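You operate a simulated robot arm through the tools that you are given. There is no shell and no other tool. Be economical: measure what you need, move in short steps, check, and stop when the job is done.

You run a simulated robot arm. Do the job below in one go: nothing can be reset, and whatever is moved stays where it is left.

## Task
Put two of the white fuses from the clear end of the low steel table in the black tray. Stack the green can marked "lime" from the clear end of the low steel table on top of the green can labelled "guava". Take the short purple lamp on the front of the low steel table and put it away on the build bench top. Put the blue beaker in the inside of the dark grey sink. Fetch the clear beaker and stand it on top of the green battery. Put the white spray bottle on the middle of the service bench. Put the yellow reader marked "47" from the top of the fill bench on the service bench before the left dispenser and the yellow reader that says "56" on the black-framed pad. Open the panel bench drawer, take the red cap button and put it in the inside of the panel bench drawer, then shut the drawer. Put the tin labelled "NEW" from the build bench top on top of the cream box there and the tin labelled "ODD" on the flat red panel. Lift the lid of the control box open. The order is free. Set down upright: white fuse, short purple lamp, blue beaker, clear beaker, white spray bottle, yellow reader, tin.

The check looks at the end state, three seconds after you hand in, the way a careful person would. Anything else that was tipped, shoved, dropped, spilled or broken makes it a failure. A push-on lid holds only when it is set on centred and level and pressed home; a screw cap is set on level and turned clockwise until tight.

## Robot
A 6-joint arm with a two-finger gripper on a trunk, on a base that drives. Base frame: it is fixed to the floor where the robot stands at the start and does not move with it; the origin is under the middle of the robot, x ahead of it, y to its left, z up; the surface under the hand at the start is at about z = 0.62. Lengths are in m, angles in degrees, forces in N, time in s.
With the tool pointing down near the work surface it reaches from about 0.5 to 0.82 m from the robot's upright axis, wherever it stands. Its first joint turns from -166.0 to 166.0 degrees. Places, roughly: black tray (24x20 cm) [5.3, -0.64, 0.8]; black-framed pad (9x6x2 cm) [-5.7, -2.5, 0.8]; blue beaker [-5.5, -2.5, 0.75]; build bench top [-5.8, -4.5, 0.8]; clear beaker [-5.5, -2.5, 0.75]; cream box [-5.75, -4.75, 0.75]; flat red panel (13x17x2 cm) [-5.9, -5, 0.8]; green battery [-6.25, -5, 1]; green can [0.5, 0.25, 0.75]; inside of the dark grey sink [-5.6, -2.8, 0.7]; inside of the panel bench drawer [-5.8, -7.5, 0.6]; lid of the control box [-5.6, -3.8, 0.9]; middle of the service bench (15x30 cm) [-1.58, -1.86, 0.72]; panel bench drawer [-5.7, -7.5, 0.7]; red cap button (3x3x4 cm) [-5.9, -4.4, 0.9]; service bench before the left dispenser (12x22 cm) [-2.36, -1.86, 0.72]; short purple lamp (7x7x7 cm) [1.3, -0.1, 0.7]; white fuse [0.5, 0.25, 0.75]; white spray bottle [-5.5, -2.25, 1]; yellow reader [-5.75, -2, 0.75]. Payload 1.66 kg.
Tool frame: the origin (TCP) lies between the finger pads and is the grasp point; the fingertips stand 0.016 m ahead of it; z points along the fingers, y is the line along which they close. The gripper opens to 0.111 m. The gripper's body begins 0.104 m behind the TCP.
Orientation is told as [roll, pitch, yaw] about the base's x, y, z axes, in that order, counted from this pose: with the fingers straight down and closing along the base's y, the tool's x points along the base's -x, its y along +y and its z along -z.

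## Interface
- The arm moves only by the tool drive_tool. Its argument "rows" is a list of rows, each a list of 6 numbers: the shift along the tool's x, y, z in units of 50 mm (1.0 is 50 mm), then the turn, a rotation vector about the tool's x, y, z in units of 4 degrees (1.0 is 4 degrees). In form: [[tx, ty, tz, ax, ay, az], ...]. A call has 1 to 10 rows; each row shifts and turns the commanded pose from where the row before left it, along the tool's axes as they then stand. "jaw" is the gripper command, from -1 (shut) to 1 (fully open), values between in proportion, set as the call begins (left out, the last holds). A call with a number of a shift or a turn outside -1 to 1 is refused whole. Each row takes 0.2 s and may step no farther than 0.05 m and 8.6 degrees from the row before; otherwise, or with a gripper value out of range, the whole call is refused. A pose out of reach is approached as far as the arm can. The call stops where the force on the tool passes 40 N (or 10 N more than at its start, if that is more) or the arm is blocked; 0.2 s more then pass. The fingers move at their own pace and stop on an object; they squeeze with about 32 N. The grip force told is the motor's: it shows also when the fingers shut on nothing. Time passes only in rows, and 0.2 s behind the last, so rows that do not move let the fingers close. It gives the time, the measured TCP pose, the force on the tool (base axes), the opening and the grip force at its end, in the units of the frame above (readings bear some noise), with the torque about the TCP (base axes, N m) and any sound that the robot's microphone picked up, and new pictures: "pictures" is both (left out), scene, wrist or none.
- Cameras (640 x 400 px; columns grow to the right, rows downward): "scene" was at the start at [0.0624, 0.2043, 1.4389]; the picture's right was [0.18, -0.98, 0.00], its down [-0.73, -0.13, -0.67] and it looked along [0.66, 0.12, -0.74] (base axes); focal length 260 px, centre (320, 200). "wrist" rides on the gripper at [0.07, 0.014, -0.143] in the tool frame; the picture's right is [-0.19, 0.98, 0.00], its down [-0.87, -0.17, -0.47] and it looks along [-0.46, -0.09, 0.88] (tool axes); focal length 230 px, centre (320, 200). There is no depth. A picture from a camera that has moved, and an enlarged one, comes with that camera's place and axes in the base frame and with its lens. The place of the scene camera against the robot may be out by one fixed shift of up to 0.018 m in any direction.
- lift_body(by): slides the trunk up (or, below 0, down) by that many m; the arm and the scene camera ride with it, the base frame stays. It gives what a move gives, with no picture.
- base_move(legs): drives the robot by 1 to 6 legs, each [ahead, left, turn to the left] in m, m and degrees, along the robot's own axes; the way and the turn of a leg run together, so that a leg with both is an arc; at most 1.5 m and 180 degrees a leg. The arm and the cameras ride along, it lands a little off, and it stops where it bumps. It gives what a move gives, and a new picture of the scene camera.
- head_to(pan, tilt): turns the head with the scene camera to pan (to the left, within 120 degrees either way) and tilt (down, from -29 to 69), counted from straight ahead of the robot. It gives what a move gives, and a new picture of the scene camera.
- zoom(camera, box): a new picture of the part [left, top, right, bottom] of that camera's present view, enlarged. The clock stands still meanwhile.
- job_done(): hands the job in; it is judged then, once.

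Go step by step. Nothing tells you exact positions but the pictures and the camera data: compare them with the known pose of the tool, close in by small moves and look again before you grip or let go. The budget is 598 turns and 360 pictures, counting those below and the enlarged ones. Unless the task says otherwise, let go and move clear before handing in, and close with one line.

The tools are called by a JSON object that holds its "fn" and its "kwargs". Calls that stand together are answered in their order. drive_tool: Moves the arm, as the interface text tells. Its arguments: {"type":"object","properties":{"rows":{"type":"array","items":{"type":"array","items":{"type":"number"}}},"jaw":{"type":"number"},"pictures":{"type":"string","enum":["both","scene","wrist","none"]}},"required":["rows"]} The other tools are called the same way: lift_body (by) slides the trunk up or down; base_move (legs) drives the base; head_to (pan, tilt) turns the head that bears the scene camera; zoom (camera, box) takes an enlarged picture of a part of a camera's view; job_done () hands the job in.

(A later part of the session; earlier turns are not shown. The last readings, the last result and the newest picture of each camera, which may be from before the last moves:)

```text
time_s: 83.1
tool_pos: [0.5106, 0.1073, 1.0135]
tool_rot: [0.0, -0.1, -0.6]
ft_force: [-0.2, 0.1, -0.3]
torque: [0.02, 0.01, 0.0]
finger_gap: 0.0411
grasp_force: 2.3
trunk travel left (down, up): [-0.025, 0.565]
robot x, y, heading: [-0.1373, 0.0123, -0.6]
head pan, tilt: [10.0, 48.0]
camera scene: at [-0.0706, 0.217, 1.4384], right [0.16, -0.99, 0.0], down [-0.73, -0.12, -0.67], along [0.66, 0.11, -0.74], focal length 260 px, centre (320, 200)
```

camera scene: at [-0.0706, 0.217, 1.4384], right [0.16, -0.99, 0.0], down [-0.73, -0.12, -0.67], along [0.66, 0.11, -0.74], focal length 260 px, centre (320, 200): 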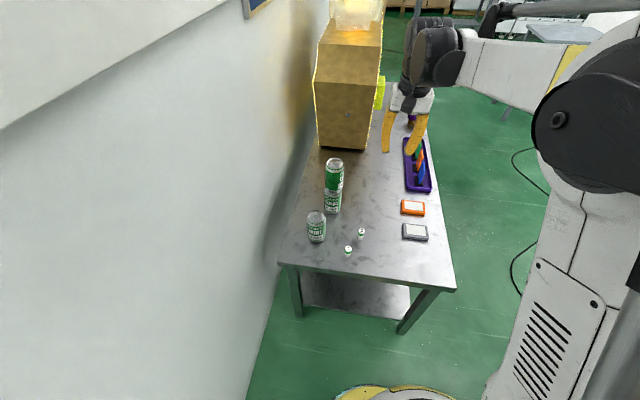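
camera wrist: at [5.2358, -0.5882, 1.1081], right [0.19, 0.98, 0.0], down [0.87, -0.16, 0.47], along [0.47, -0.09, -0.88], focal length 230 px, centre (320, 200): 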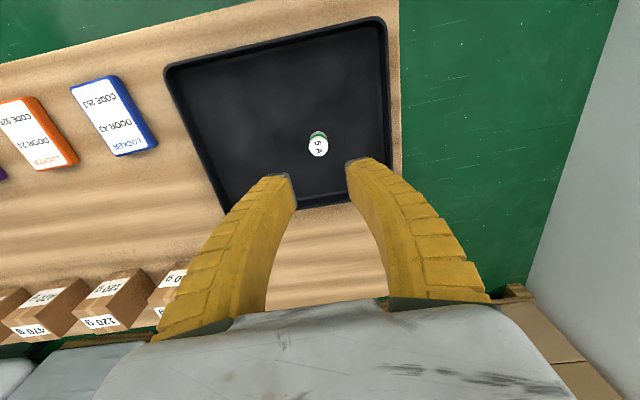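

{"fn": "drive_tool", "kwargs": {"rows": [[0.3, 0.55, 0, 0, 0, 0.15], [0.3, 0.55, 0.5, 0, 0, 0], [0, 0, 0.9, 0, 0, 0], [0, 0, 0.9, 0, 0, 0], [0, 0, 0.9, 0, 0, 0], [0, 0, 0.9, 0, 0, 0], [0, 0, 0, 0, 0, 0]], "jaw": 0, "pictures": "wrist"}}

{"fn": "zoom", "kwargs": {"camera": "wrist", "box": [240, 80, 400, 180]}}

```text
time_s: 84.7
tool_pos: [0.4818, 0.1601, 0.8063]
tool_rot: [0.0, -0.1, -1.1]
ft_force: [0.5, -0.1, 0.1]
torque: [0.0, 0.03, -0.03]
finger_gap: 0.0577
grasp_force: 1.1
trunk travel left (down, up): [-0.025, 0.565]
robot x, y, heading: [-0.1347, 0.0153, -0.8]
head pan, tilt: [10.0, 48.0]
camera wrist: at [0.4118, 0.1748, 0.951], right [0.21, 0.98, 0.0], down [0.86, -0.19, 0.47], along [0.46, -0.1, -0.88], focal length 230 px, centre (320, 200)
```

wrist: 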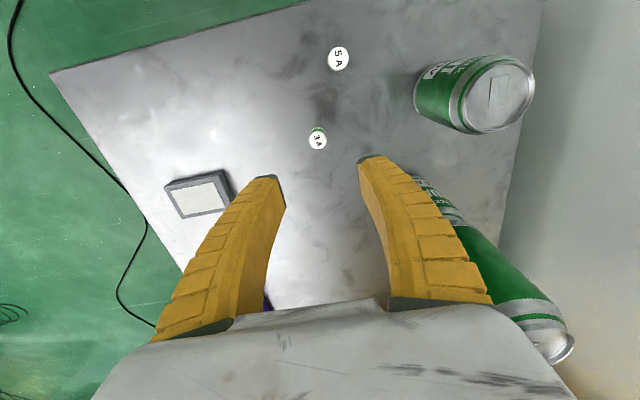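

```text
4.00 times, centred on (320, 130) of wrist
camera zoom: at [0.4118, 0.1748, 0.951], right [0.21, 0.98, 0.0], down [0.86, -0.19, 0.47], along [0.46, -0.1, -0.88], focal length 920 px, centre (320, 480)
```

zoom: 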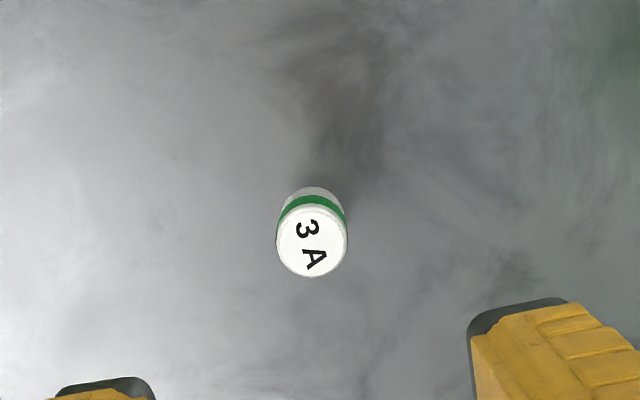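

{"fn": "drive_tool", "kwargs": {"rows": [[0, -0.08, 0.82, 0, 0, 0], [0, 0, 0.82, 0, 0, 0], [0, 0, 0.82, 0, 0, 0], [0, 0, 0.82, 0, 0, 0], [0, 0, 0, 0, 0, 0]], "pictures": "none"}}

{"fn": "drive_tool", "kwargs": {"rows": [[0, 0, 0, 0, 0, 0], [0, 0, 0, 0, 0, 0]], "jaw": -1, "pictures": "wrist"}}

```text
time_s: 85.9
tool_pos: [0.4831, 0.1599, 0.6446]
tool_rot: [0.0, -0.1, -1.2]
ft_force: [0.7, -0.7, 0.3]
torque: [-0.01, 0.0, 0.0]
finger_gap: 0.0574
grasp_force: 2.0
trunk travel left (down, up): [-0.025, 0.565]
robot x, y, heading: [-0.1376, 0.0143, -0.5]
head pan, tilt: [10.0, 48.0]
```

```text
time_s: 86.5
tool_pos: [0.4818, 0.1596, 0.6448]
tool_rot: [0.0, -0.2, -1.2]
ft_force: [-2.0, 0.8, 5.4]
torque: [-0.04, 0.09, 0.03]
finger_gap: 0.0131
grasp_force: 31.3
trunk travel left (down, up): [-0.025, 0.565]
robot x, y, heading: [-0.1361, 0.0104, -0.4]
head pan, tilt: [10.0, 48.0]
camera wrist: at [0.413, 0.1737, 0.7886], right [0.21, 0.98, 0.0], down [0.86, -0.19, 0.47], along [0.46, -0.1, -0.88], focal length 230 px, centre (320, 200)
```

wrist: 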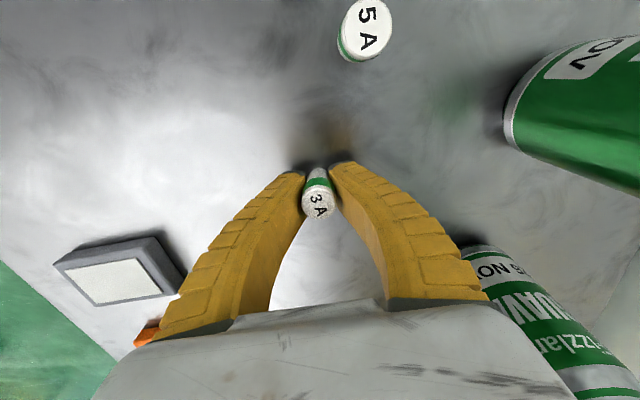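

Second fuse is gripped. I'll lift it and drive back to the tray.

{"fn": "drive_tool", "kwargs": {"rows": [[0, 0, -0.95, 0, 0, 0], [0, 0, -0.95, 0, 0, 0], [0, 0, -0.95, 0, 0, 0], [0, 0, -0.95, 0, 0, 0], [0, 0, -0.95, 0, 0, 0], [0, 0, -0.95, 0, 0, 0], [0, 0, -0.95, 0, 0, 0], [0, 0, -0.95, 0, 0, 0]], "pictures": "none"}}

{"fn": "base_move", "kwargs": {"legs": [[0, -0.72, 0.6], [1.5, 0, 0], [1.5, 0, 0]]}}

```text
time_s: 88.3
tool_pos: [0.4811, 0.1579, 1.0257]
tool_rot: [-0.1, -0.1, -1.2]
ft_force: [0.6, -0.6, -0.1]
torque: [-0.01, 0.04, -0.02]
finger_gap: 0.0118
grasp_force: 31.5
trunk travel left (down, up): [-0.025, 0.565]
robot x, y, heading: [-0.1338, 0.0131, -0.6]
head pan, tilt: [10.0, 48.0]
```

```text
time_s: 106.2
tool_pos: [3.4633, -0.464, 1.0252]
tool_rot: [0.0, -0.1, 1.1]
ft_force: [0.9, 0.2, -0.1]
torque: [-0.01, 0.02, 0.01]
finger_gap: 0.0117
grasp_force: 31.8
trunk travel left (down, up): [-0.025, 0.565]
robot x, y, heading: [2.8537, -0.636, 1.6]
head pan, tilt: [10.0, 48.0]
camera scene: at [2.9072, -0.4278, 1.4384], right [0.2, -0.98, 0.0], down [-0.73, -0.15, -0.67], along [0.66, 0.14, -0.74], focal length 260 px, centre (320, 200)
```

scene: 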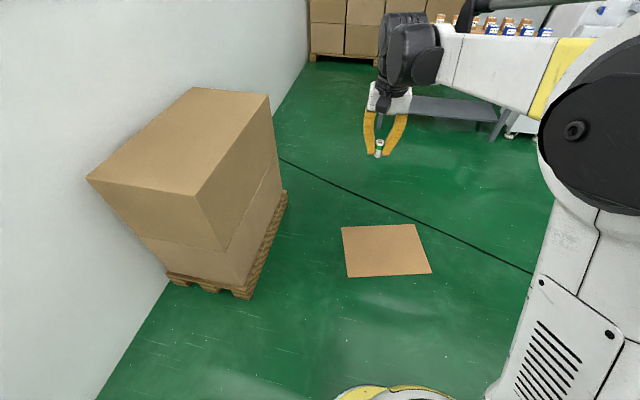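

{"fn": "base_move", "kwargs": {"legs": [[0, 0, -2.0], [1.4, -0.1, 0], [0.35, 0, 0]]}}

{"fn": "head_to", "kwargs": {"pan": -10, "tilt": 50}}

```text
time_s: 115.6
tool_pos: [5.2412, -0.5268, 1.0259]
tool_rot: [0.0, -0.1, 1.4]
ft_force: [-0.3, -0.2, -0.4]
torque: [0.0, 0.03, -0.03]
finger_gap: 0.0112
grasp_force: 32.4
trunk travel left (down, up): [-0.025, 0.565]
robot x, y, heading: [4.6306, -0.698, 2.1]
head pan, tilt: [10.0, 48.0]
camera scene: at [4.6889, -0.4933, 1.4384], right [0.21, -0.98, 0.0], down [-0.73, -0.15, -0.67], along [0.65, 0.14, -0.74], focal length 260 px, centre (320, 200)
```

scene: 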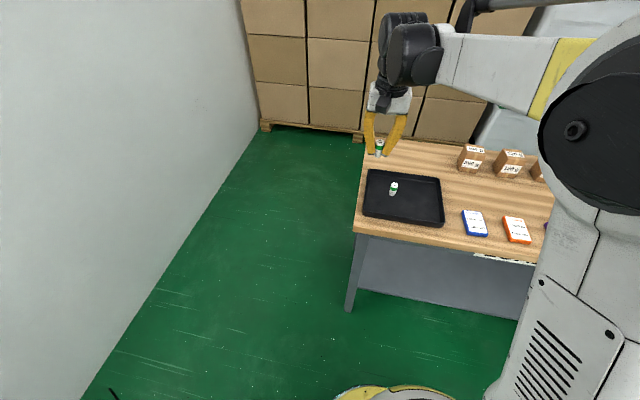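

```text
time_s: 116.5
tool_pos: [5.2441, -0.5271, 1.0255]
tool_rot: [0.0, 0.0, 1.4]
ft_force: [0.7, 0.1, -0.1]
torque: [-0.03, 0.02, 0.01]
finger_gap: 0.0113
grasp_force: 31.7
trunk travel left (down, up): [-0.025, 0.565]
robot x, y, heading: [4.6323, -0.6991, 2.1]
head pan, tilt: [-10.0, 50.0]
camera scene: at [4.6879, -0.5204, 1.4357], right [-0.14, -0.99, 0.0], down [-0.76, 0.11, -0.64], along [0.64, -0.09, -0.77], focal length 260 px, centre (320, 200)
```

scene: 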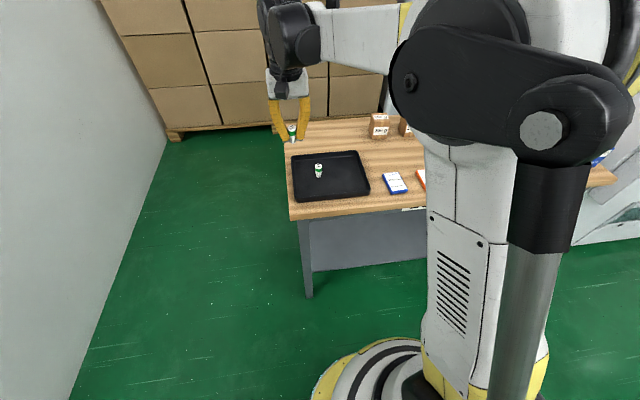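

{"fn": "drive_tool", "kwargs": {"rows": [[-0.3, -0.8, 0, 0, 0, 0], [-0.3, -0.8, 0, 0, 0, 0], [-0.3, -0.8, 0, 0, 0, 0], [-0.1, -0.8, 0.3, 0, 0, 0], [0, 0, 0.9, 0, 0, 0], [0, 0, 0.9, 0, 0, 0], [0, 0, 0.6, 0, 0, 0], [0, 0, 0, 0, 0, 0]], "pictures": "wrist"}}

```text
time_s: 118.3
tool_pos: [5.2954, -0.6876, 0.8904]
tool_rot: [0.1, -0.1, 1.4]
ft_force: [1.0, 0.2, -0.7]
torque: [0.03, 0.02, 0.01]
finger_gap: 0.0112
grasp_force: 31.8
trunk travel left (down, up): [-0.025, 0.565]
robot x, y, heading: [4.6331, -0.7004, 2.2]
head pan, tilt: [-10.0, 50.0]
camera wrist: at [5.2252, -0.6764, 1.0337], right [0.17, 0.99, 0.0], down [0.87, -0.15, 0.47], along [0.47, -0.08, -0.88], focal length 230 px, centre (320, 200)
```

wrist: 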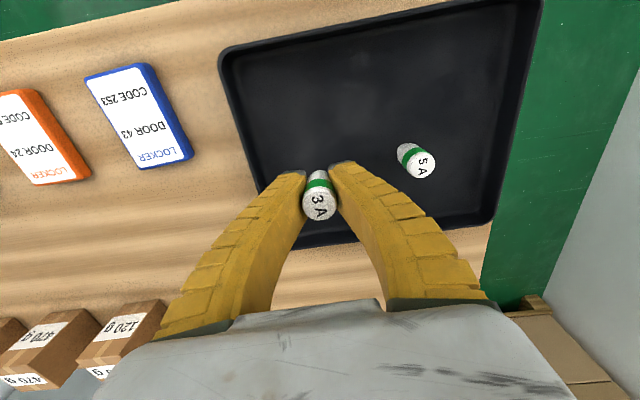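

{"fn": "drive_tool", "kwargs": {"rows": [[0, 0, 0.6, 0, 0, 0], [0, 0, 0.5, 0, 0, 0], [0, 0, 0.15, 0, 0, 0], [0, 0, 0.06, 0, 0, 0], [0, 0, 0.06, 0, 0, 0], [0, 0, 0.06, 0, 0, 0]], "pictures": "none"}}

```text
time_s: 119.7
tool_pos: [5.2968, -0.6848, 0.8176]
tool_rot: [0.0, -0.1, 1.4]
ft_force: [-0.2, -0.5, 0.9]
torque: [-0.04, 0.03, 0.0]
finger_gap: 0.013
grasp_force: 31.7
trunk travel left (down, up): [-0.025, 0.565]
robot x, y, heading: [4.6353, -0.6979, 1.8]
head pan, tilt: [-10.0, 50.0]
```

{"fn": "drive_tool", "kwargs": {"rows": [[0, 0, 0.05, 0, 0, 0], [0, 0, 0, 0, 0, 0]], "pictures": "wrist"}}

```text
time_s: 120.3
tool_pos: [5.2963, -0.6856, 0.8174]
tool_rot: [-0.1, -0.1, 1.4]
ft_force: [7.0, 1.1, 20.1]
torque: [-0.01, 0.01, -0.01]
finger_gap: 0.0134
grasp_force: 32.0
trunk travel left (down, up): [-0.025, 0.565]
robot x, y, heading: [4.6342, -0.6986, 2.0]
head pan, tilt: [-10.0, 50.0]
camera wrist: at [5.2257, -0.6744, 0.9606], right [0.17, 0.99, 0.0], down [0.87, -0.15, 0.47], along [0.47, -0.08, -0.88], focal length 230 px, centre (320, 200)
```

wrist: 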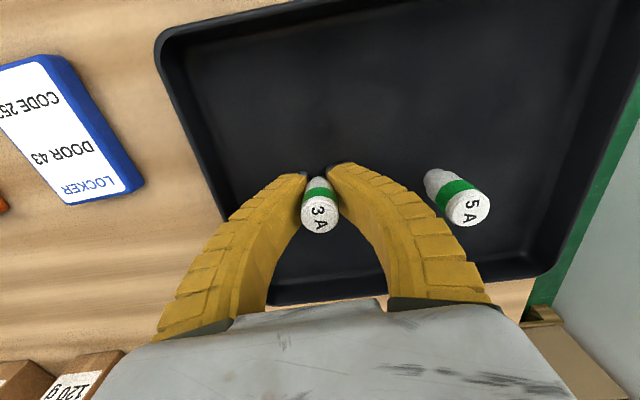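

{"fn": "drive_tool", "kwargs": {"rows": [[0, 0, -0.02, 0, 0, 0], [0, 0, 0, 0, 0, 0]], "jaw": -0.35, "pictures": "none"}}

{"fn": "drive_tool", "kwargs": {"rows": [[0, 0, -0.4, 0, 0, 0], [0, 0, -0.8, 0, 0, 0], [0, 0, -0.9, 0, 0, 0], [0, 0, -0.9, 0, 0, 0], [0, 0, 0, 0, 0, 0]], "pictures": "wrist"}}

```text
time_s: 120.9
tool_pos: [5.2966, -0.6865, 0.8177]
tool_rot: [0.1, -0.1, 1.4]
ft_force: [-2.2, -0.5, 12.6]
torque: [-0.02, 0.04, -0.02]
finger_gap: 0.0348
grasp_force: 0.0
trunk travel left (down, up): [-0.025, 0.565]
robot x, y, heading: [4.6311, -0.7005, 2.1]
head pan, tilt: [-10.0, 50.0]
```

```text
time_s: 122.1
tool_pos: [5.2962, -0.6863, 0.9683]
tool_rot: [0.1, -0.1, 1.5]
ft_force: [0.3, 0.6, 0.9]
torque: [0.01, 0.0, -0.02]
finger_gap: 0.0387
grasp_force: 2.2
trunk travel left (down, up): [-0.025, 0.565]
robot x, y, heading: [4.6381, -0.7014, 1.9]
head pan, tilt: [-10.0, 50.0]
camera wrist: at [5.2262, -0.6751, 1.1119], right [0.17, 0.99, 0.0], down [0.87, -0.15, 0.47], along [0.47, -0.08, -0.88], focal length 230 px, centre (320, 200)
```

wrist: 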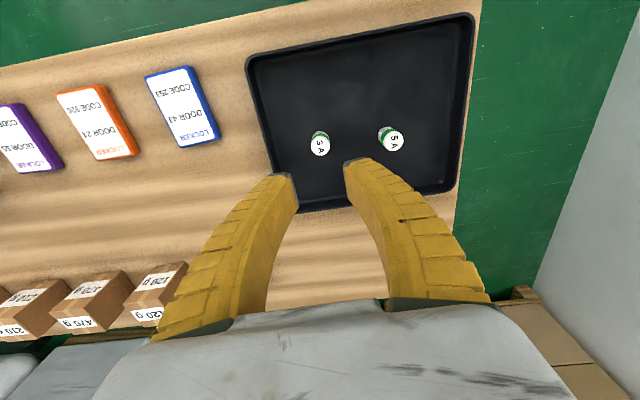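

Both fuses are in the tray. Now the lamp: I'll retract the arm, back up and turn toward the steel table.

{"fn": "drive_tool", "kwargs": {"rows": [[0.7, 0.0, -0.6, 0, 0, 0], [0.7, 0, -0.6, 0, 0, 0], [0.7, 0, 0, 0, 0, 0]], "pictures": "none"}}

{"fn": "base_move", "kwargs": {"legs": [[0, 0, -2.5], [-1.5, 0, 0], [-1.5, 0, 0]]}}

```text
time_s: 122.9
tool_pos: [5.1919, -0.6884, 1.0292]
tool_rot: [0.0, -0.1, 1.3]
ft_force: [0.1, 0.1, 0.2]
torque: [-0.01, -0.03, 0.04]
finger_gap: 0.0389
grasp_force: 2.0
trunk travel left (down, up): [-0.025, 0.565]
robot x, y, heading: [4.6287, -0.6971, 2.0]
head pan, tilt: [-10.0, 50.0]
```

```text
time_s: 137.7
tool_pos: [2.1997, -0.6871, 1.0289]
tool_rot: [0.0, -0.1, -0.8]
ft_force: [-0.7, -0.9, -0.7]
torque: [-0.01, 0.01, 0.0]
finger_gap: 0.0386
grasp_force: 1.8
trunk travel left (down, up): [-0.025, 0.565]
robot x, y, heading: [1.6405, -0.6736, -0.3]
head pan, tilt: [-10.0, 50.0]
camera scene: at [1.7023, -0.4998, 1.4357], right [-0.18, -0.98, 0.0], down [-0.75, 0.14, -0.64], along [0.63, -0.11, -0.77], focal length 260 px, centre (320, 200)
```

scene: 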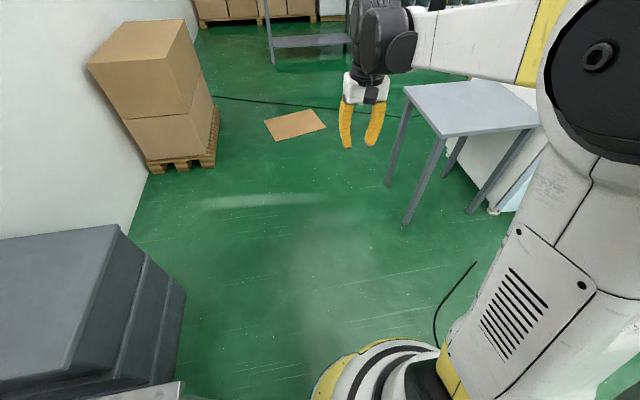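

{"fn": "base_move", "kwargs": {"legs": [[-0.3, -0.08, 0], [0, 0, 90]]}}

{"fn": "head_to", "kwargs": {"pan": 0, "tilt": 45}}

```text
time_s: 143.7
tool_pos: [1.3378, -0.1976, 1.0298]
tool_rot: [0.0, -0.1, 90.7]
ft_force: [0.5, 0.3, -0.4]
torque: [0.02, 0.02, 0.0]
finger_gap: 0.0387
grasp_force: 1.8
trunk travel left (down, up): [-0.025, 0.565]
robot x, y, heading: [1.3422, -0.7531, 91.4]
head pan, tilt: [-10.0, 50.0]
camera scene: at [1.17, -0.7046, 1.4357], right [0.99, -0.15, 0.0], down [-0.12, -0.76, -0.64], along [0.1, 0.64, -0.77], focal length 260 px, centre (320, 200)
```

scene: 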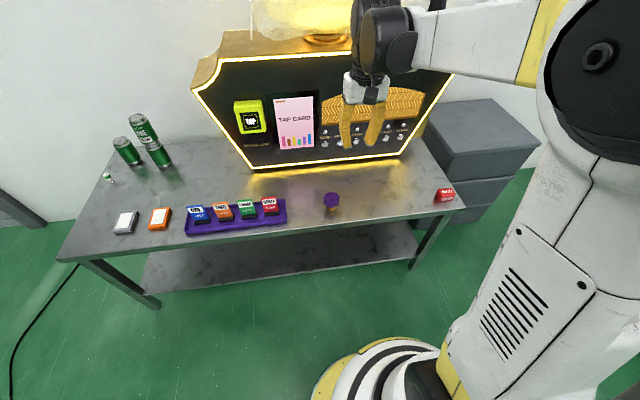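

```text
time_s: 144.4
tool_pos: [1.3374, -0.1968, 1.0298]
tool_rot: [0.0, -0.2, 90.7]
ft_force: [0.1, -0.3, 0.3]
torque: [0.03, 0.02, -0.02]
finger_gap: 0.0385
grasp_force: 1.7
trunk travel left (down, up): [-0.025, 0.565]
robot x, y, heading: [1.3467, -0.7535, 91.2]
head pan, tilt: [0.0, 45.0]
camera scene: at [1.1565, -0.6994, 1.4426], right [1.0, 0.02, 0.0], down [0.02, -0.71, -0.71], along [-0.02, 0.71, -0.71], focal length 260 px, centre (320, 200)
```

scene: 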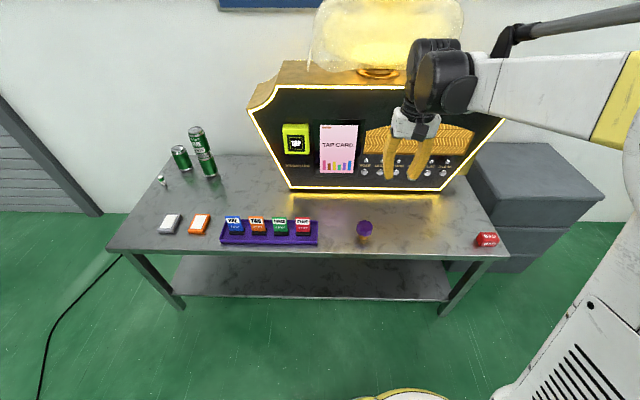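

{"fn": "zoom", "kwargs": {"camera": "scene", "box": [320, 190, 410, 260]}}

{"fn": "drive_tool", "kwargs": {"rows": [[0, 0.5, 0.8, 0, 0, 0], [0, 0, 0.9, 0, 0, 0], [0, 0, 0.9, 0, 0, 0], [0, 0, 0, 0, 0, 0]], "jaw": 1, "pictures": "wrist"}}

```text
5.71 times, centred on (365, 225) of scene
camera zoom: at [1.1565, -0.6994, 1.4426], right [1.0, 0.02, 0.0], down [0.02, -0.71, -0.71], along [-0.02, 0.71, -0.71], focal length 1486 px, centre (63, 57)
```

zoom: 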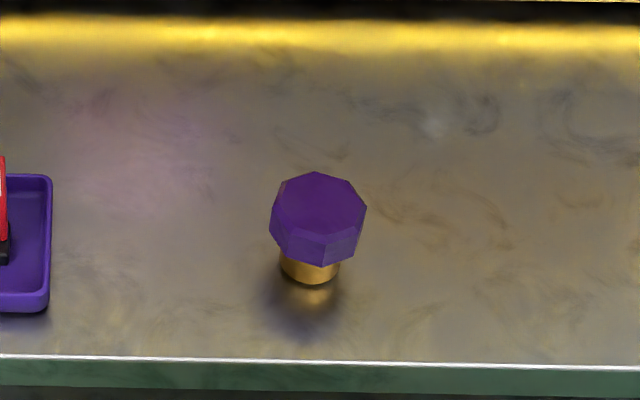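

```text
time_s: 145.4
tool_pos: [1.3149, -0.196, 0.9005]
tool_rot: [0.1, -0.1, 90.7]
ft_force: [0.0, -0.2, -0.6]
torque: [-0.03, 0.0, 0.0]
finger_gap: 0.1109
grasp_force: 0.0
trunk travel left (down, up): [-0.025, 0.565]
robot x, y, heading: [1.3403, -0.7582, 91.3]
head pan, tilt: [0.0, 45.0]
camera wrist: at [1.3019, -0.2664, 1.0437], right [-0.98, 0.18, 0.0], down [0.16, 0.87, 0.47], along [0.08, 0.47, -0.88], focal length 230 px, centre (320, 200)
```

wrist: 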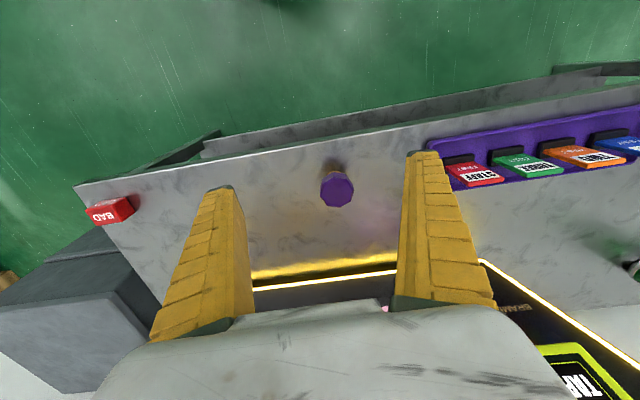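

{"fn": "drive_tool", "kwargs": {"rows": [[-0.72, 0.08, 0, 0, 0, 0], [-0.72, 0.09, 0, 0, 0, 0], [-0.72, 0.09, 0, 0, 0, 0], [0, 0, 0.8, 0, 0, 0], [0, 0, 0.8, 0, 0, 0], [0, 0, 0.4, 0, 0, 0], [0, 0, 0, 0, 0, 0]], "pictures": "none"}}

{"fn": "zoom", "kwargs": {"camera": "wrist", "box": [200, 80, 440, 240]}}

```text
time_s: 147.0
tool_pos: [1.3004, -0.0894, 0.8002]
tool_rot: [0.0, -0.1, 90.8]
ft_force: [0.4, 0.0, -0.2]
torque: [0.04, 0.04, -0.02]
finger_gap: 0.1107
grasp_force: 0.1
trunk travel left (down, up): [-0.025, 0.565]
robot x, y, heading: [1.3408, -0.7586, 91.0]
head pan, tilt: [0.0, 45.0]
```

```text
2.50 times, centred on (320, 160) of wrist
camera zoom: at [1.2869, -0.1599, 0.9431], right [-0.98, 0.18, 0.0], down [0.16, 0.87, 0.47], along [0.08, 0.47, -0.88], focal length 575 px, centre (320, 300)
```

zoom: 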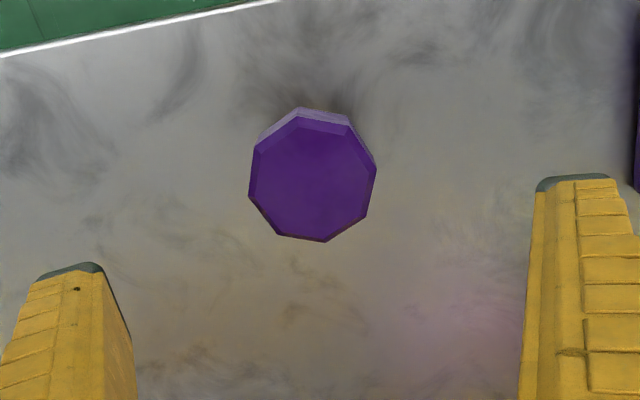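

{"fn": "drive_tool", "kwargs": {"rows": [[-0.03, -0.03, 0, 0, 0, 0.9], [0, 0, 0, 0, 0, 0.9], [0, 0, 0, 0, 0, 0.9], [0, 0, 0, 0, 0, 0.9], [0, 0, 0, 0, 0, 0.9], [0, 0, 0, 0, 0, 0.75], [0, 0, 0.8, 0, 0, 0], [0, 0, 0.6, 0, 0, 0], [0, 0, 0, 0, 0, 0]], "pictures": "wrist"}}

```text
time_s: 149.0
tool_pos: [1.2983, -0.0876, 0.7291]
tool_rot: [0.0, -0.1, 69.7]
ft_force: [0.0, -0.1, 0.0]
torque: [-0.05, -0.01, -0.01]
finger_gap: 0.1108
grasp_force: 0.0
trunk travel left (down, up): [-0.025, 0.565]
robot x, y, heading: [1.3438, -0.755, 91.3]
head pan, tilt: [0.0, 45.0]
camera wrist: at [1.262, -0.1486, 0.8731], right [-0.86, 0.52, 0.0], down [0.46, 0.75, 0.47], along [0.24, 0.4, -0.88], focal length 230 px, centre (320, 200)
```

wrist: 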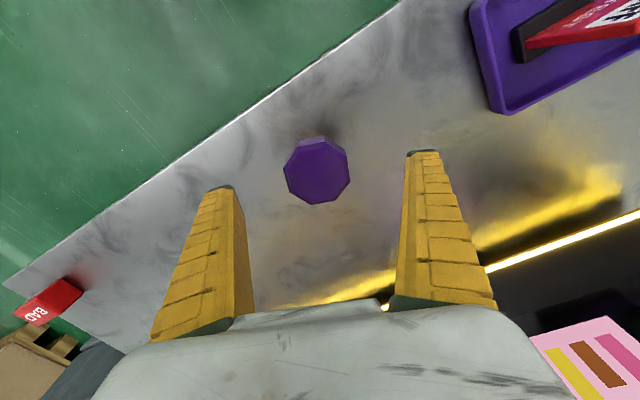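

{"fn": "drive_tool", "kwargs": {"rows": [[0, 0, 0.6, 0, 0, 0], [0, 0, 0.64, 0, 0, 0], [0, 0, 0, 0, 0, 0]], "pictures": "none"}}

{"fn": "drive_tool", "kwargs": {"rows": [[0, 0, 0, 0, 0, 0], [0, 0, 0, 0, 0, 0], [0, 0, 0, 0, 0, 0]], "jaw": -1, "pictures": "wrist"}}

```text
time_s: 149.8
tool_pos: [1.2995, -0.0878, 0.6667]
tool_rot: [0.0, -0.1, 69.7]
ft_force: [-0.2, -0.7, -0.5]
torque: [-0.05, 0.03, -0.01]
finger_gap: 0.1109
grasp_force: 0.1
trunk travel left (down, up): [-0.025, 0.565]
robot x, y, heading: [1.341, -0.7557, 91.6]
head pan, tilt: [0.0, 45.0]
```

```text
time_s: 150.6
tool_pos: [1.2997, -0.088, 0.6666]
tool_rot: [0.0, 0.0, 69.8]
ft_force: [-0.8, 0.4, 0.8]
torque: [0.0, 0.08, 0.0]
finger_gap: 0.0589
grasp_force: 31.9
trunk travel left (down, up): [-0.025, 0.565]
robot x, y, heading: [1.3439, -0.7559, 91.3]
head pan, tilt: [0.0, 45.0]
camera wrist: at [1.2629, -0.1483, 0.8105], right [-0.86, 0.52, 0.0], down [0.46, 0.75, 0.47], along [0.24, 0.41, -0.88], focal length 230 px, centre (320, 200)
```

wrist: 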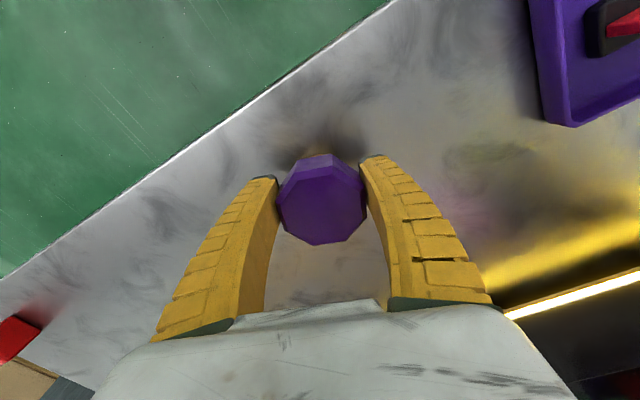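

The lamp is gripped. I'll lift it, back off and turn west to look for a route.

{"fn": "drive_tool", "kwargs": {"rows": [[0, 0, -0.9, 0, 0, 0], [0, 0, -0.9, 0, 0, 0], [0, 0, -0.9, 0, 0, 0], [0, 0, -0.9, 0, 0, 0], [0, 0, -0.9, 0, 0, 0], [0, 0, -0.9, 0, 0, 0], [0, 0, -0.9, 0, 0, 0], [0.6, 0, 0, 0, 0, 0], [0.6, 0, 0, 0, 0, 0], [0.6, 0, 0, 0, 0, 0]], "pictures": "none"}}

{"fn": "base_move", "kwargs": {"legs": [[-0.2, 0, 0], [0, 0, 89]]}}

{"fn": "head_to", "kwargs": {"pan": 0, "tilt": 15}}

{"fn": "head_to", "kwargs": {"pan": 45, "tilt": 15}}

```text
time_s: 152.8
tool_pos: [1.2701, -0.1731, 0.9822]
tool_rot: [0.0, 0.0, 69.7]
ft_force: [0.3, 0.9, -0.7]
torque: [-0.02, -0.02, -0.01]
finger_gap: 0.0588
grasp_force: 32.2
trunk travel left (down, up): [-0.025, 0.565]
robot x, y, heading: [1.3452, -0.7555, 91.2]
head pan, tilt: [0.0, 45.0]
```

```text
time_s: 158.2
tool_pos: [0.7658, -1.0319, 0.9825]
tool_rot: [0.0, -0.1, 160.0]
ft_force: [0.7, 0.1, -2.5]
torque: [0.0, 0.02, 0.01]
finger_gap: 0.0588
grasp_force: 31.5
trunk travel left (down, up): [-0.025, 0.565]
robot x, y, heading: [1.3506, -0.958, -178.5]
head pan, tilt: [0.0, 45.0]
camera scene: at [1.2965, -1.1481, 1.4426], right [-0.03, 1.0, 0.0], down [0.71, 0.02, -0.71], along [-0.71, -0.02, -0.71], focal length 260 px, centre (320, 200)
```

scene: 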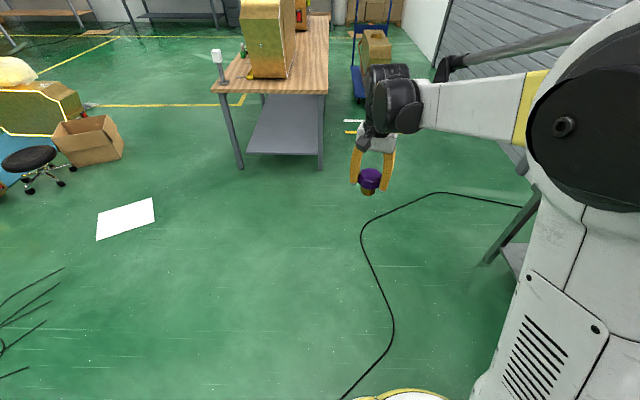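

```text
time_s: 159.2
tool_pos: [0.7647, -1.0326, 0.9828]
tool_rot: [0.1, -0.2, 160.0]
ft_force: [0.3, -0.4, -1.3]
torque: [0.01, -0.02, -0.01]
finger_gap: 0.0587
grasp_force: 32.3
trunk travel left (down, up): [-0.025, 0.565]
robot x, y, heading: [1.3476, -0.9584, -178.6]
head pan, tilt: [0.0, 15.0]
camera scene: at [1.2844, -1.1484, 1.4894], right [-0.03, 1.0, 0.0], down [0.26, 0.01, -0.97], along [-0.97, -0.03, -0.26], focal length 260 px, centre (320, 200)
```

scene: 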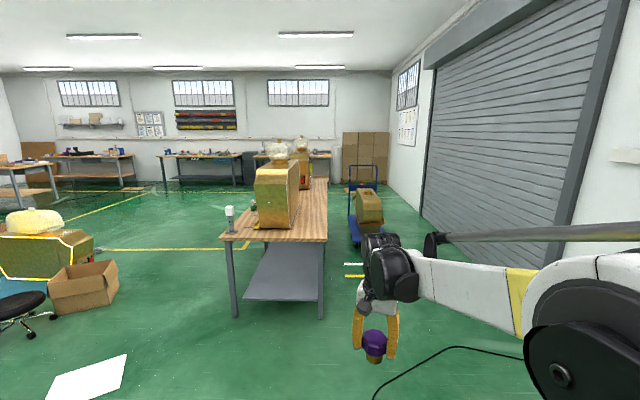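

```text
time_s: 160.3
tool_pos: [0.7651, -1.0317, 0.982]
tool_rot: [0.0, -0.2, 160.1]
ft_force: [-0.2, -0.1, -0.6]
torque: [-0.01, 0.0, -0.02]
finger_gap: 0.0589
grasp_force: 31.8
trunk travel left (down, up): [-0.025, 0.565]
robot x, y, heading: [1.3474, -0.9567, -178.5]
head pan, tilt: [45.0, 15.0]
camera scene: at [1.3135, -1.2136, 1.4894], right [-0.73, 0.69, 0.0], down [0.18, 0.19, -0.97], along [-0.66, -0.7, -0.26], focal length 260 px, centre (320, 200)
```

scene: 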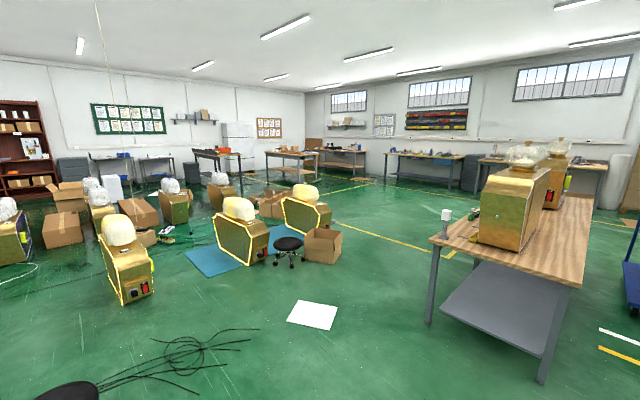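

There is a corridor between the service bench (y > -1.9) and the cardboard box (y < -2.95). I'll drive ahead, then left, and align with it.

{"fn": "base_move", "kwargs": {"legs": [[0.85, 0, -1.5], [0, 1.46, 0]]}}

{"fn": "head_to", "kwargs": {"pan": 0, "tilt": 25}}

```text
time_s: 171.7
tool_pos: [-0.1025, -2.4789, 0.9812]
tool_rot: [0.0, -0.1, 157.4]
ft_force: [0.7, 0.0, -1.9]
torque: [-0.01, -0.01, 0.0]
finger_gap: 0.0588
grasp_force: 32.2
trunk travel left (down, up): [-0.025, 0.565]
robot x, y, heading: [0.4859, -2.4289, 178.9]
head pan, tilt: [45.0, 15.0]
camera scene: at [0.4379, -2.6833, 1.4894], right [-0.69, 0.72, 0.0], down [0.19, 0.18, -0.97], along [-0.69, -0.67, -0.26], focal length 260 px, centre (320, 200)
```

scene: 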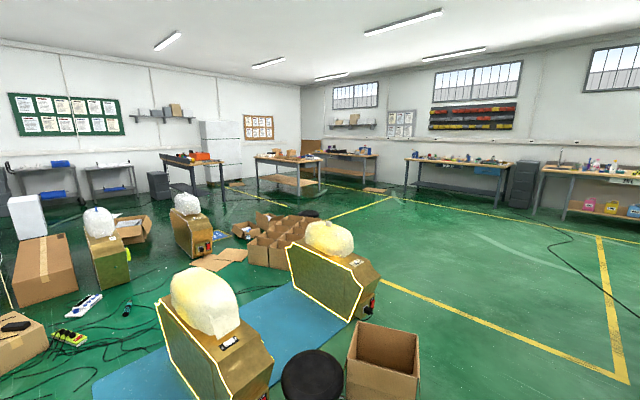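

```text
time_s: 172.8
tool_pos: [-0.1012, -2.4778, 0.9815]
tool_rot: [0.0, 0.0, 157.4]
ft_force: [0.5, -1.1, -0.4]
torque: [-0.02, 0.0, -0.05]
finger_gap: 0.0587
grasp_force: 31.8
trunk travel left (down, up): [-0.025, 0.565]
robot x, y, heading: [0.4828, -2.4275, 178.9]
head pan, tilt: [0.0, 25.0]
camera scene: at [0.4129, -2.6168, 1.4732], right [0.02, 1.0, 0.0], down [0.42, -0.01, -0.91], along [-0.91, 0.01, -0.42], focal length 260 px, centre (320, 200)
```

scene: 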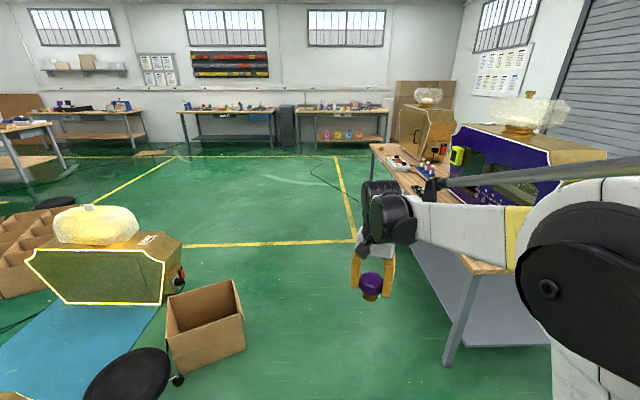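

{"fn": "base_move", "kwargs": {"legs": [[1.5, 0, 0.6], [1.2, 0, 0]]}}

```text
time_s: 185.8
tool_pos: [-2.7884, -2.403, 0.9826]
tool_rot: [0.0, -0.1, 156.2]
ft_force: [0.1, -0.4, -0.3]
torque: [0.01, -0.01, 0.0]
finger_gap: 0.0585
grasp_force: 31.7
trunk travel left (down, up): [-0.025, 0.565]
robot x, y, heading: [-2.202, -2.3647, 177.7]
head pan, tilt: [0.0, 25.0]
camera scene: at [-2.2765, -2.5525, 1.4732], right [0.04, 1.0, 0.0], down [0.42, -0.02, -0.91], along [-0.91, 0.04, -0.42], focal length 260 px, centre (320, 200)
```

scene: 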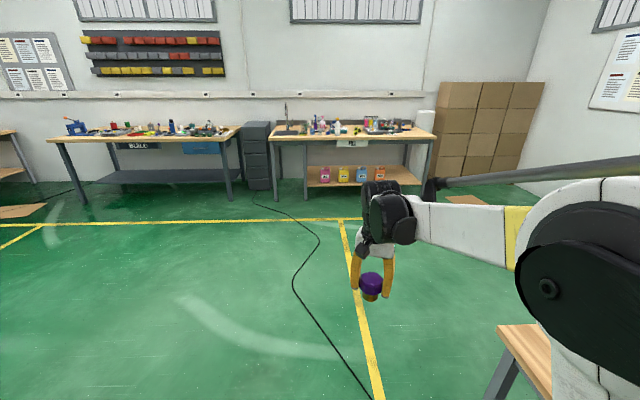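

{"fn": "base_move", "kwargs": {"legs": [[0, 0, 2.3], [1.0, 0.8, 0], [1.0, 0.8, 0]]}}

{"fn": "head_to", "kwargs": {"pan": 0, "tilt": 30}}

```text
time_s: 198.7
tool_pos: [-4.8041, -4.0236, 0.9823]
tool_rot: [0.0, -0.1, 158.9]
ft_force: [0.5, -0.2, -1.1]
torque: [-0.02, -0.02, -0.01]
finger_gap: 0.0585
grasp_force: 32.4
trunk travel left (down, up): [-0.025, 0.565]
robot x, y, heading: [-4.2171, -3.9576, -179.8]
head pan, tilt: [0.0, 25.0]
camera scene: at [-4.2858, -4.1499, 1.4732], right [-0.01, 1.0, 0.0], down [0.42, 0.0, -0.91], along [-0.91, -0.01, -0.42], focal length 260 px, centre (320, 200)
```

scene: 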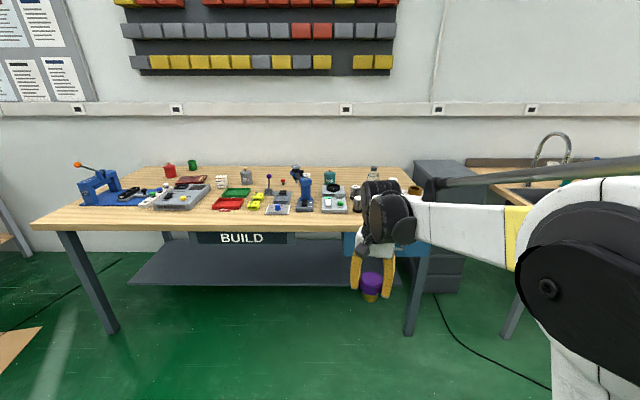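

```text
time_s: 199.4
tool_pos: [-4.8039, -4.0238, 0.9815]
tool_rot: [0.0, -0.1, 158.8]
ft_force: [0.0, 0.0, -1.0]
torque: [-0.01, 0.01, -0.02]
finger_gap: 0.0586
grasp_force: 31.9
trunk travel left (down, up): [-0.025, 0.565]
robot x, y, heading: [-4.2174, -3.9602, -179.5]
head pan, tilt: [0.0, 30.0]
camera scene: at [-4.2841, -4.1498, 1.4653], right [-0.01, 1.0, 0.0], down [0.5, 0.0, -0.87], along [-0.87, -0.01, -0.5], focal length 260 px, centre (320, 200)
```

scene: 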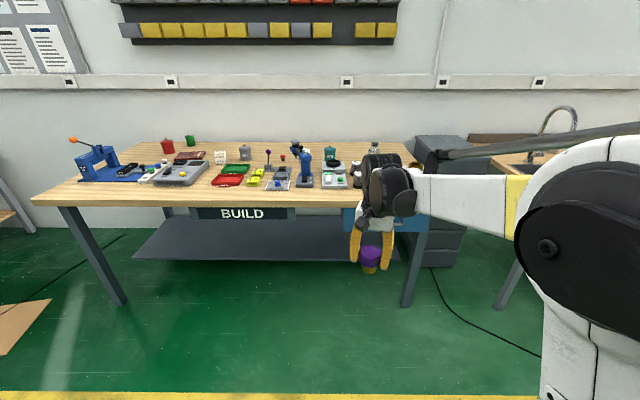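

{"fn": "zoom", "kwargs": {"camera": "scene", "box": [30, 120, 260, 220]}}

{"fn": "zoom", "kwargs": {"camera": "scene", "box": [200, 120, 430, 220]}}

```text
2.78 times, centred on (145, 170) of scene
camera zoom: at [-4.2841, -4.1498, 1.4653], right [-0.01, 1.0, 0.0], down [0.5, 0.0, -0.87], along [-0.87, -0.01, -0.5], focal length 723 px, centre (807, 284)
```

zoom: 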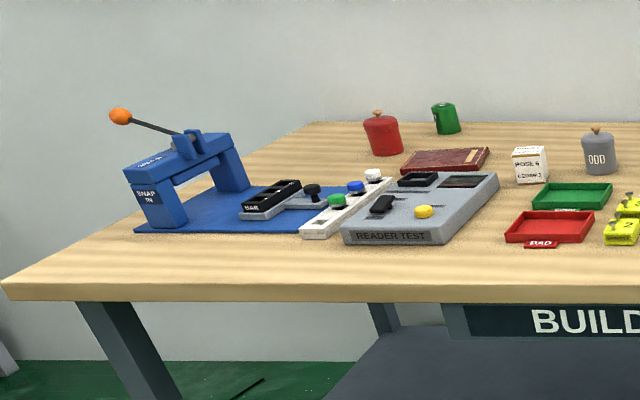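

```text
2.78 times, centred on (315, 170) of scene
camera zoom: at [-4.2841, -4.1498, 1.4653], right [-0.01, 1.0, 0.0], down [0.5, 0.0, -0.87], along [-0.87, -0.01, -0.5], focal length 723 px, centre (334, 284)
```

zoom: 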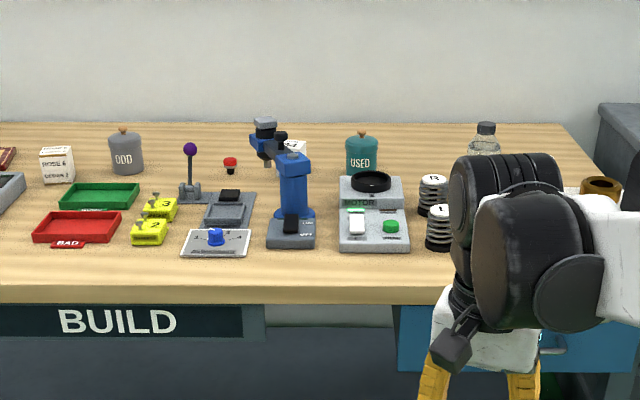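

{"fn": "drive_tool", "kwargs": {"rows": [[0, 0, -0.9, 0, 0, 0], [0, 0, -0.9, 0, 0, 0]], "pictures": "none"}}

{"fn": "base_move", "kwargs": {"legs": [[0, 1.22, 0], [0.66, 0, 0]]}}

{"fn": "head_to", "kwargs": {"pan": 0, "tilt": 45}}

```text
time_s: 200.0
tool_pos: [-4.8033, -4.0231, 1.0724]
tool_rot: [0.1, -0.1, 158.8]
ft_force: [-0.9, -0.2, -1.2]
torque: [-0.01, -0.01, 0.02]
finger_gap: 0.0585
grasp_force: 31.8
trunk travel left (down, up): [-0.025, 0.565]
robot x, y, heading: [-4.2211, -3.9605, -179.6]
head pan, tilt: [0.0, 30.0]
```

```text
time_s: 209.4
tool_pos: [-5.4645, -5.2291, 1.0731]
tool_rot: [0.0, -0.2, 158.1]
ft_force: [0.9, 0.7, -1.1]
torque: [0.0, -0.01, 0.04]
finger_gap: 0.0584
grasp_force: 32.1
trunk travel left (down, up): [-0.025, 0.565]
robot x, y, heading: [-4.879, -5.1719, 179.7]
head pan, tilt: [0.0, 30.0]
camera scene: at [-4.946, -5.3617, 1.4652], right [0.01, 1.0, 0.0], down [0.5, 0.0, -0.87], along [-0.87, 0.01, -0.5], focal length 260 px, centre (320, 200)
```

scene: 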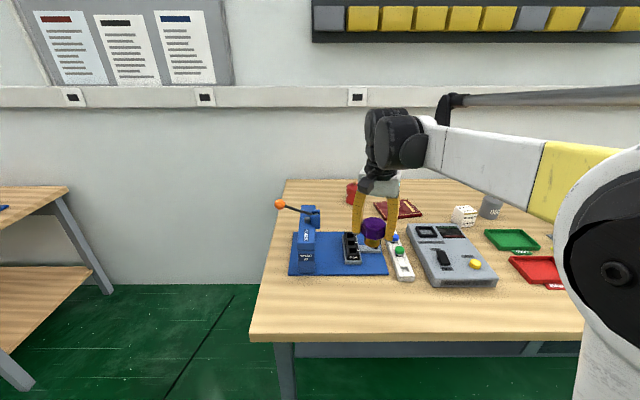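

```text
time_s: 210.2
tool_pos: [-5.4644, -5.2294, 1.0729]
tool_rot: [0.0, -0.1, 158.2]
ft_force: [-0.9, -0.8, -0.9]
torque: [0.01, -0.01, 0.01]
finger_gap: 0.0585
grasp_force: 32.5
trunk travel left (down, up): [-0.025, 0.565]
robot x, y, heading: [-4.8773, -5.1738, 179.7]
head pan, tilt: [0.0, 45.0]
camera scene: at [-4.9368, -5.3618, 1.4427], right [0.01, 1.0, 0.0], down [0.71, 0.0, -0.71], along [-0.71, 0.0, -0.71], focal length 260 px, centre (320, 200)
```

scene: 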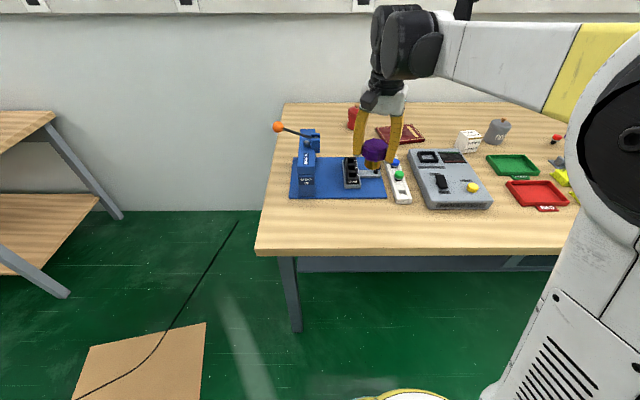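

{"fn": "drive_tool", "kwargs": {"rows": [[0, 0, 0.9, 0, 0, 0], [0, 0, 0.9, 0, 0, 0], [0, 0, 0.9, 0, 0, 0], [0, 0, 0.6, 0, 0, 0], [0, 0, 0, 0, 0, 0]]}}

```text
time_s: 211.4
tool_pos: [-5.465, -5.2294, 0.9099]
tool_rot: [0.0, -0.2, 158.0]
ft_force: [0.3, -0.1, -0.6]
torque: [0.03, -0.04, -0.01]
finger_gap: 0.0587
grasp_force: 31.9
trunk travel left (down, up): [-0.025, 0.565]
robot x, y, heading: [-4.8783, -5.1712, 179.6]
head pan, tilt: [0.0, 45.0]
camera scene: at [-4.9369, -5.3618, 1.4426], right [0.01, 1.0, 0.0], down [0.71, 0.0, -0.71], along [-0.71, 0.0, -0.71], focal length 260 px, centre (320, 200)
camera wrist: at [-5.405, -5.2688, 1.0522], right [-0.54, -0.84, 0.0], down [-0.74, 0.48, 0.47], along [-0.4, 0.26, -0.88], focal length 230 px, centre (320, 200)
```

scene: 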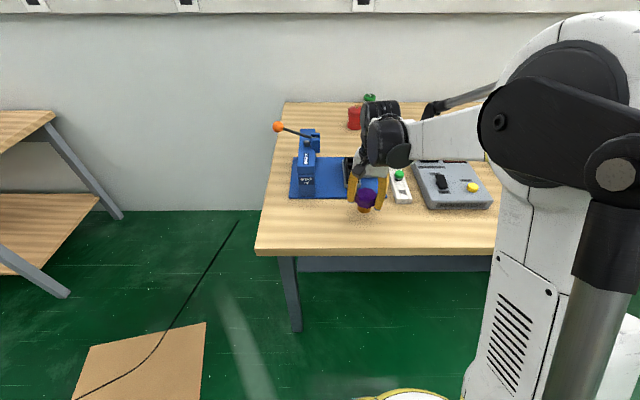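
wrist: 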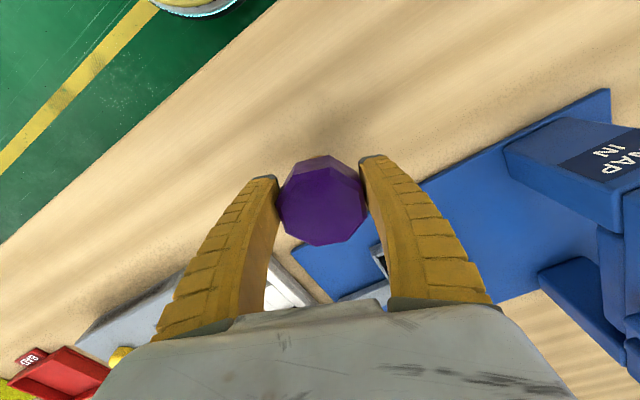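

{"fn": "drive_tool", "kwargs": {"rows": [[0.37, -0.15, 0, 0, 0, 0], [0, 0, 0.5, 0, 0, 0], [0, 0, 0.4, 0, 0, 0], [0, 0, 0.15, 0, 0, 0], [0, 0, 0.1, 0, 0, 0], [0, 0, 0.1, 0, 0, 0], [0, 0, 0.1, 0, 0, 0], [0, 0, 0.1, 0, 0, 0], [0, 0, 0.1, 0, 0, 0], [0, 0, 0.1, 0, 0, 0]], "pictures": "wrist"}}

```text
time_s: 212.8
tool_pos: [-5.4448, -5.2281, 0.8474]
tool_rot: [-0.1, -0.4, 158.1]
ft_force: [0.6, 0.2, 36.9]
torque: [0.36, -0.17, -0.08]
finger_gap: 0.0524
grasp_force: 32.1
trunk travel left (down, up): [-0.025, 0.565]
robot x, y, heading: [-4.8768, -5.1755, 179.8]
head pan, tilt: [0.0, 45.0]
stopped in row 7: the force on the tool passed its limit at 42 N (the readings are from after the stop); the commanded pose is now the measured one
camera wrist: at [-5.3837, -5.2677, 0.99], right [-0.54, -0.84, 0.0], down [-0.74, 0.48, 0.48], along [-0.4, 0.26, -0.88], focal length 230 px, centre (320, 200)
```

wrist: 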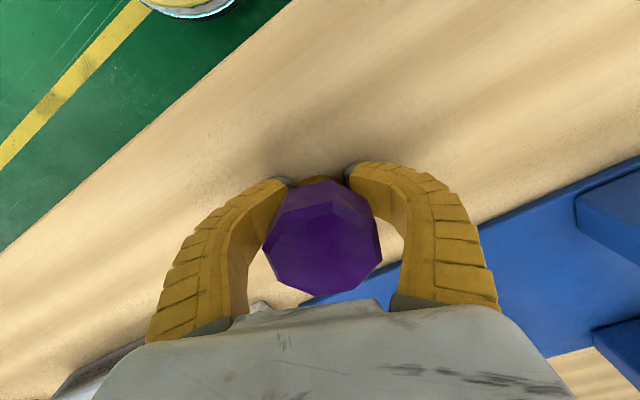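

{"fn": "drive_tool", "kwargs": {"rows": [[0, 0, -0.05, 0, 0, 0], [0, 0, 0, 0, 0, 0]], "pictures": "wrist"}}

```text
time_s: 213.4
tool_pos: [-5.4443, -5.2295, 0.8493]
tool_rot: [0.0, -0.2, 158.1]
ft_force: [-1.0, 0.3, 32.2]
torque: [0.36, -0.03, 0.04]
finger_gap: 0.0511
grasp_force: 32.2
trunk travel left (down, up): [-0.025, 0.565]
robot x, y, heading: [-4.8774, -5.1747, 179.5]
head pan, tilt: [0.0, 45.0]
camera wrist: at [-5.3838, -5.2677, 0.9918], right [-0.54, -0.84, 0.0], down [-0.74, 0.48, 0.48], along [-0.4, 0.26, -0.88], focal length 230 px, centre (320, 200)
```

wrist: 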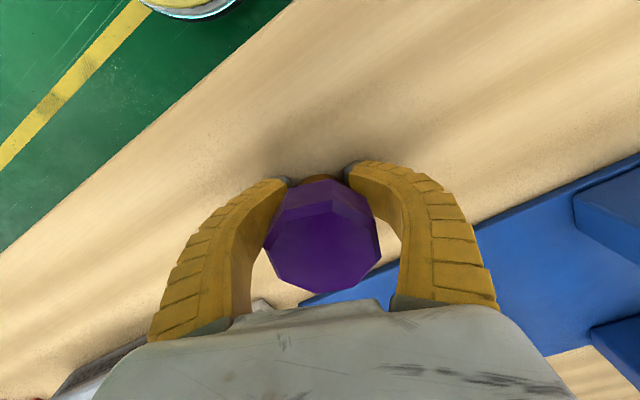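

{"fn": "drive_tool", "kwargs": {"rows": [[0, 0, 0, 0, 0, 0], [0, 0, 0, 0, 0, 0], [0, 0, 0, 0, 0, 0]], "jaw": 1, "pictures": "wrist"}}

```text
time_s: 214.2
tool_pos: [-5.4435, -5.2292, 0.8481]
tool_rot: [-0.1, -0.2, 158.1]
ft_force: [-0.2, 0.6, 29.0]
torque: [0.0, -0.03, 0.02]
finger_gap: 0.1055
grasp_force: 0.0
trunk travel left (down, up): [-0.025, 0.565]
robot x, y, heading: [-4.88, -5.1698, 179.8]
head pan, tilt: [0.0, 45.0]
camera wrist: at [-5.3838, -5.2677, 0.9917], right [-0.54, -0.84, 0.0], down [-0.74, 0.48, 0.48], along [-0.4, 0.26, -0.88], focal length 230 px, centre (320, 200)
```

wrist: 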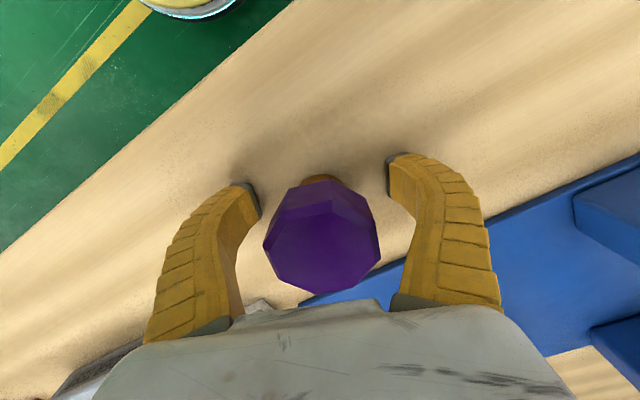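

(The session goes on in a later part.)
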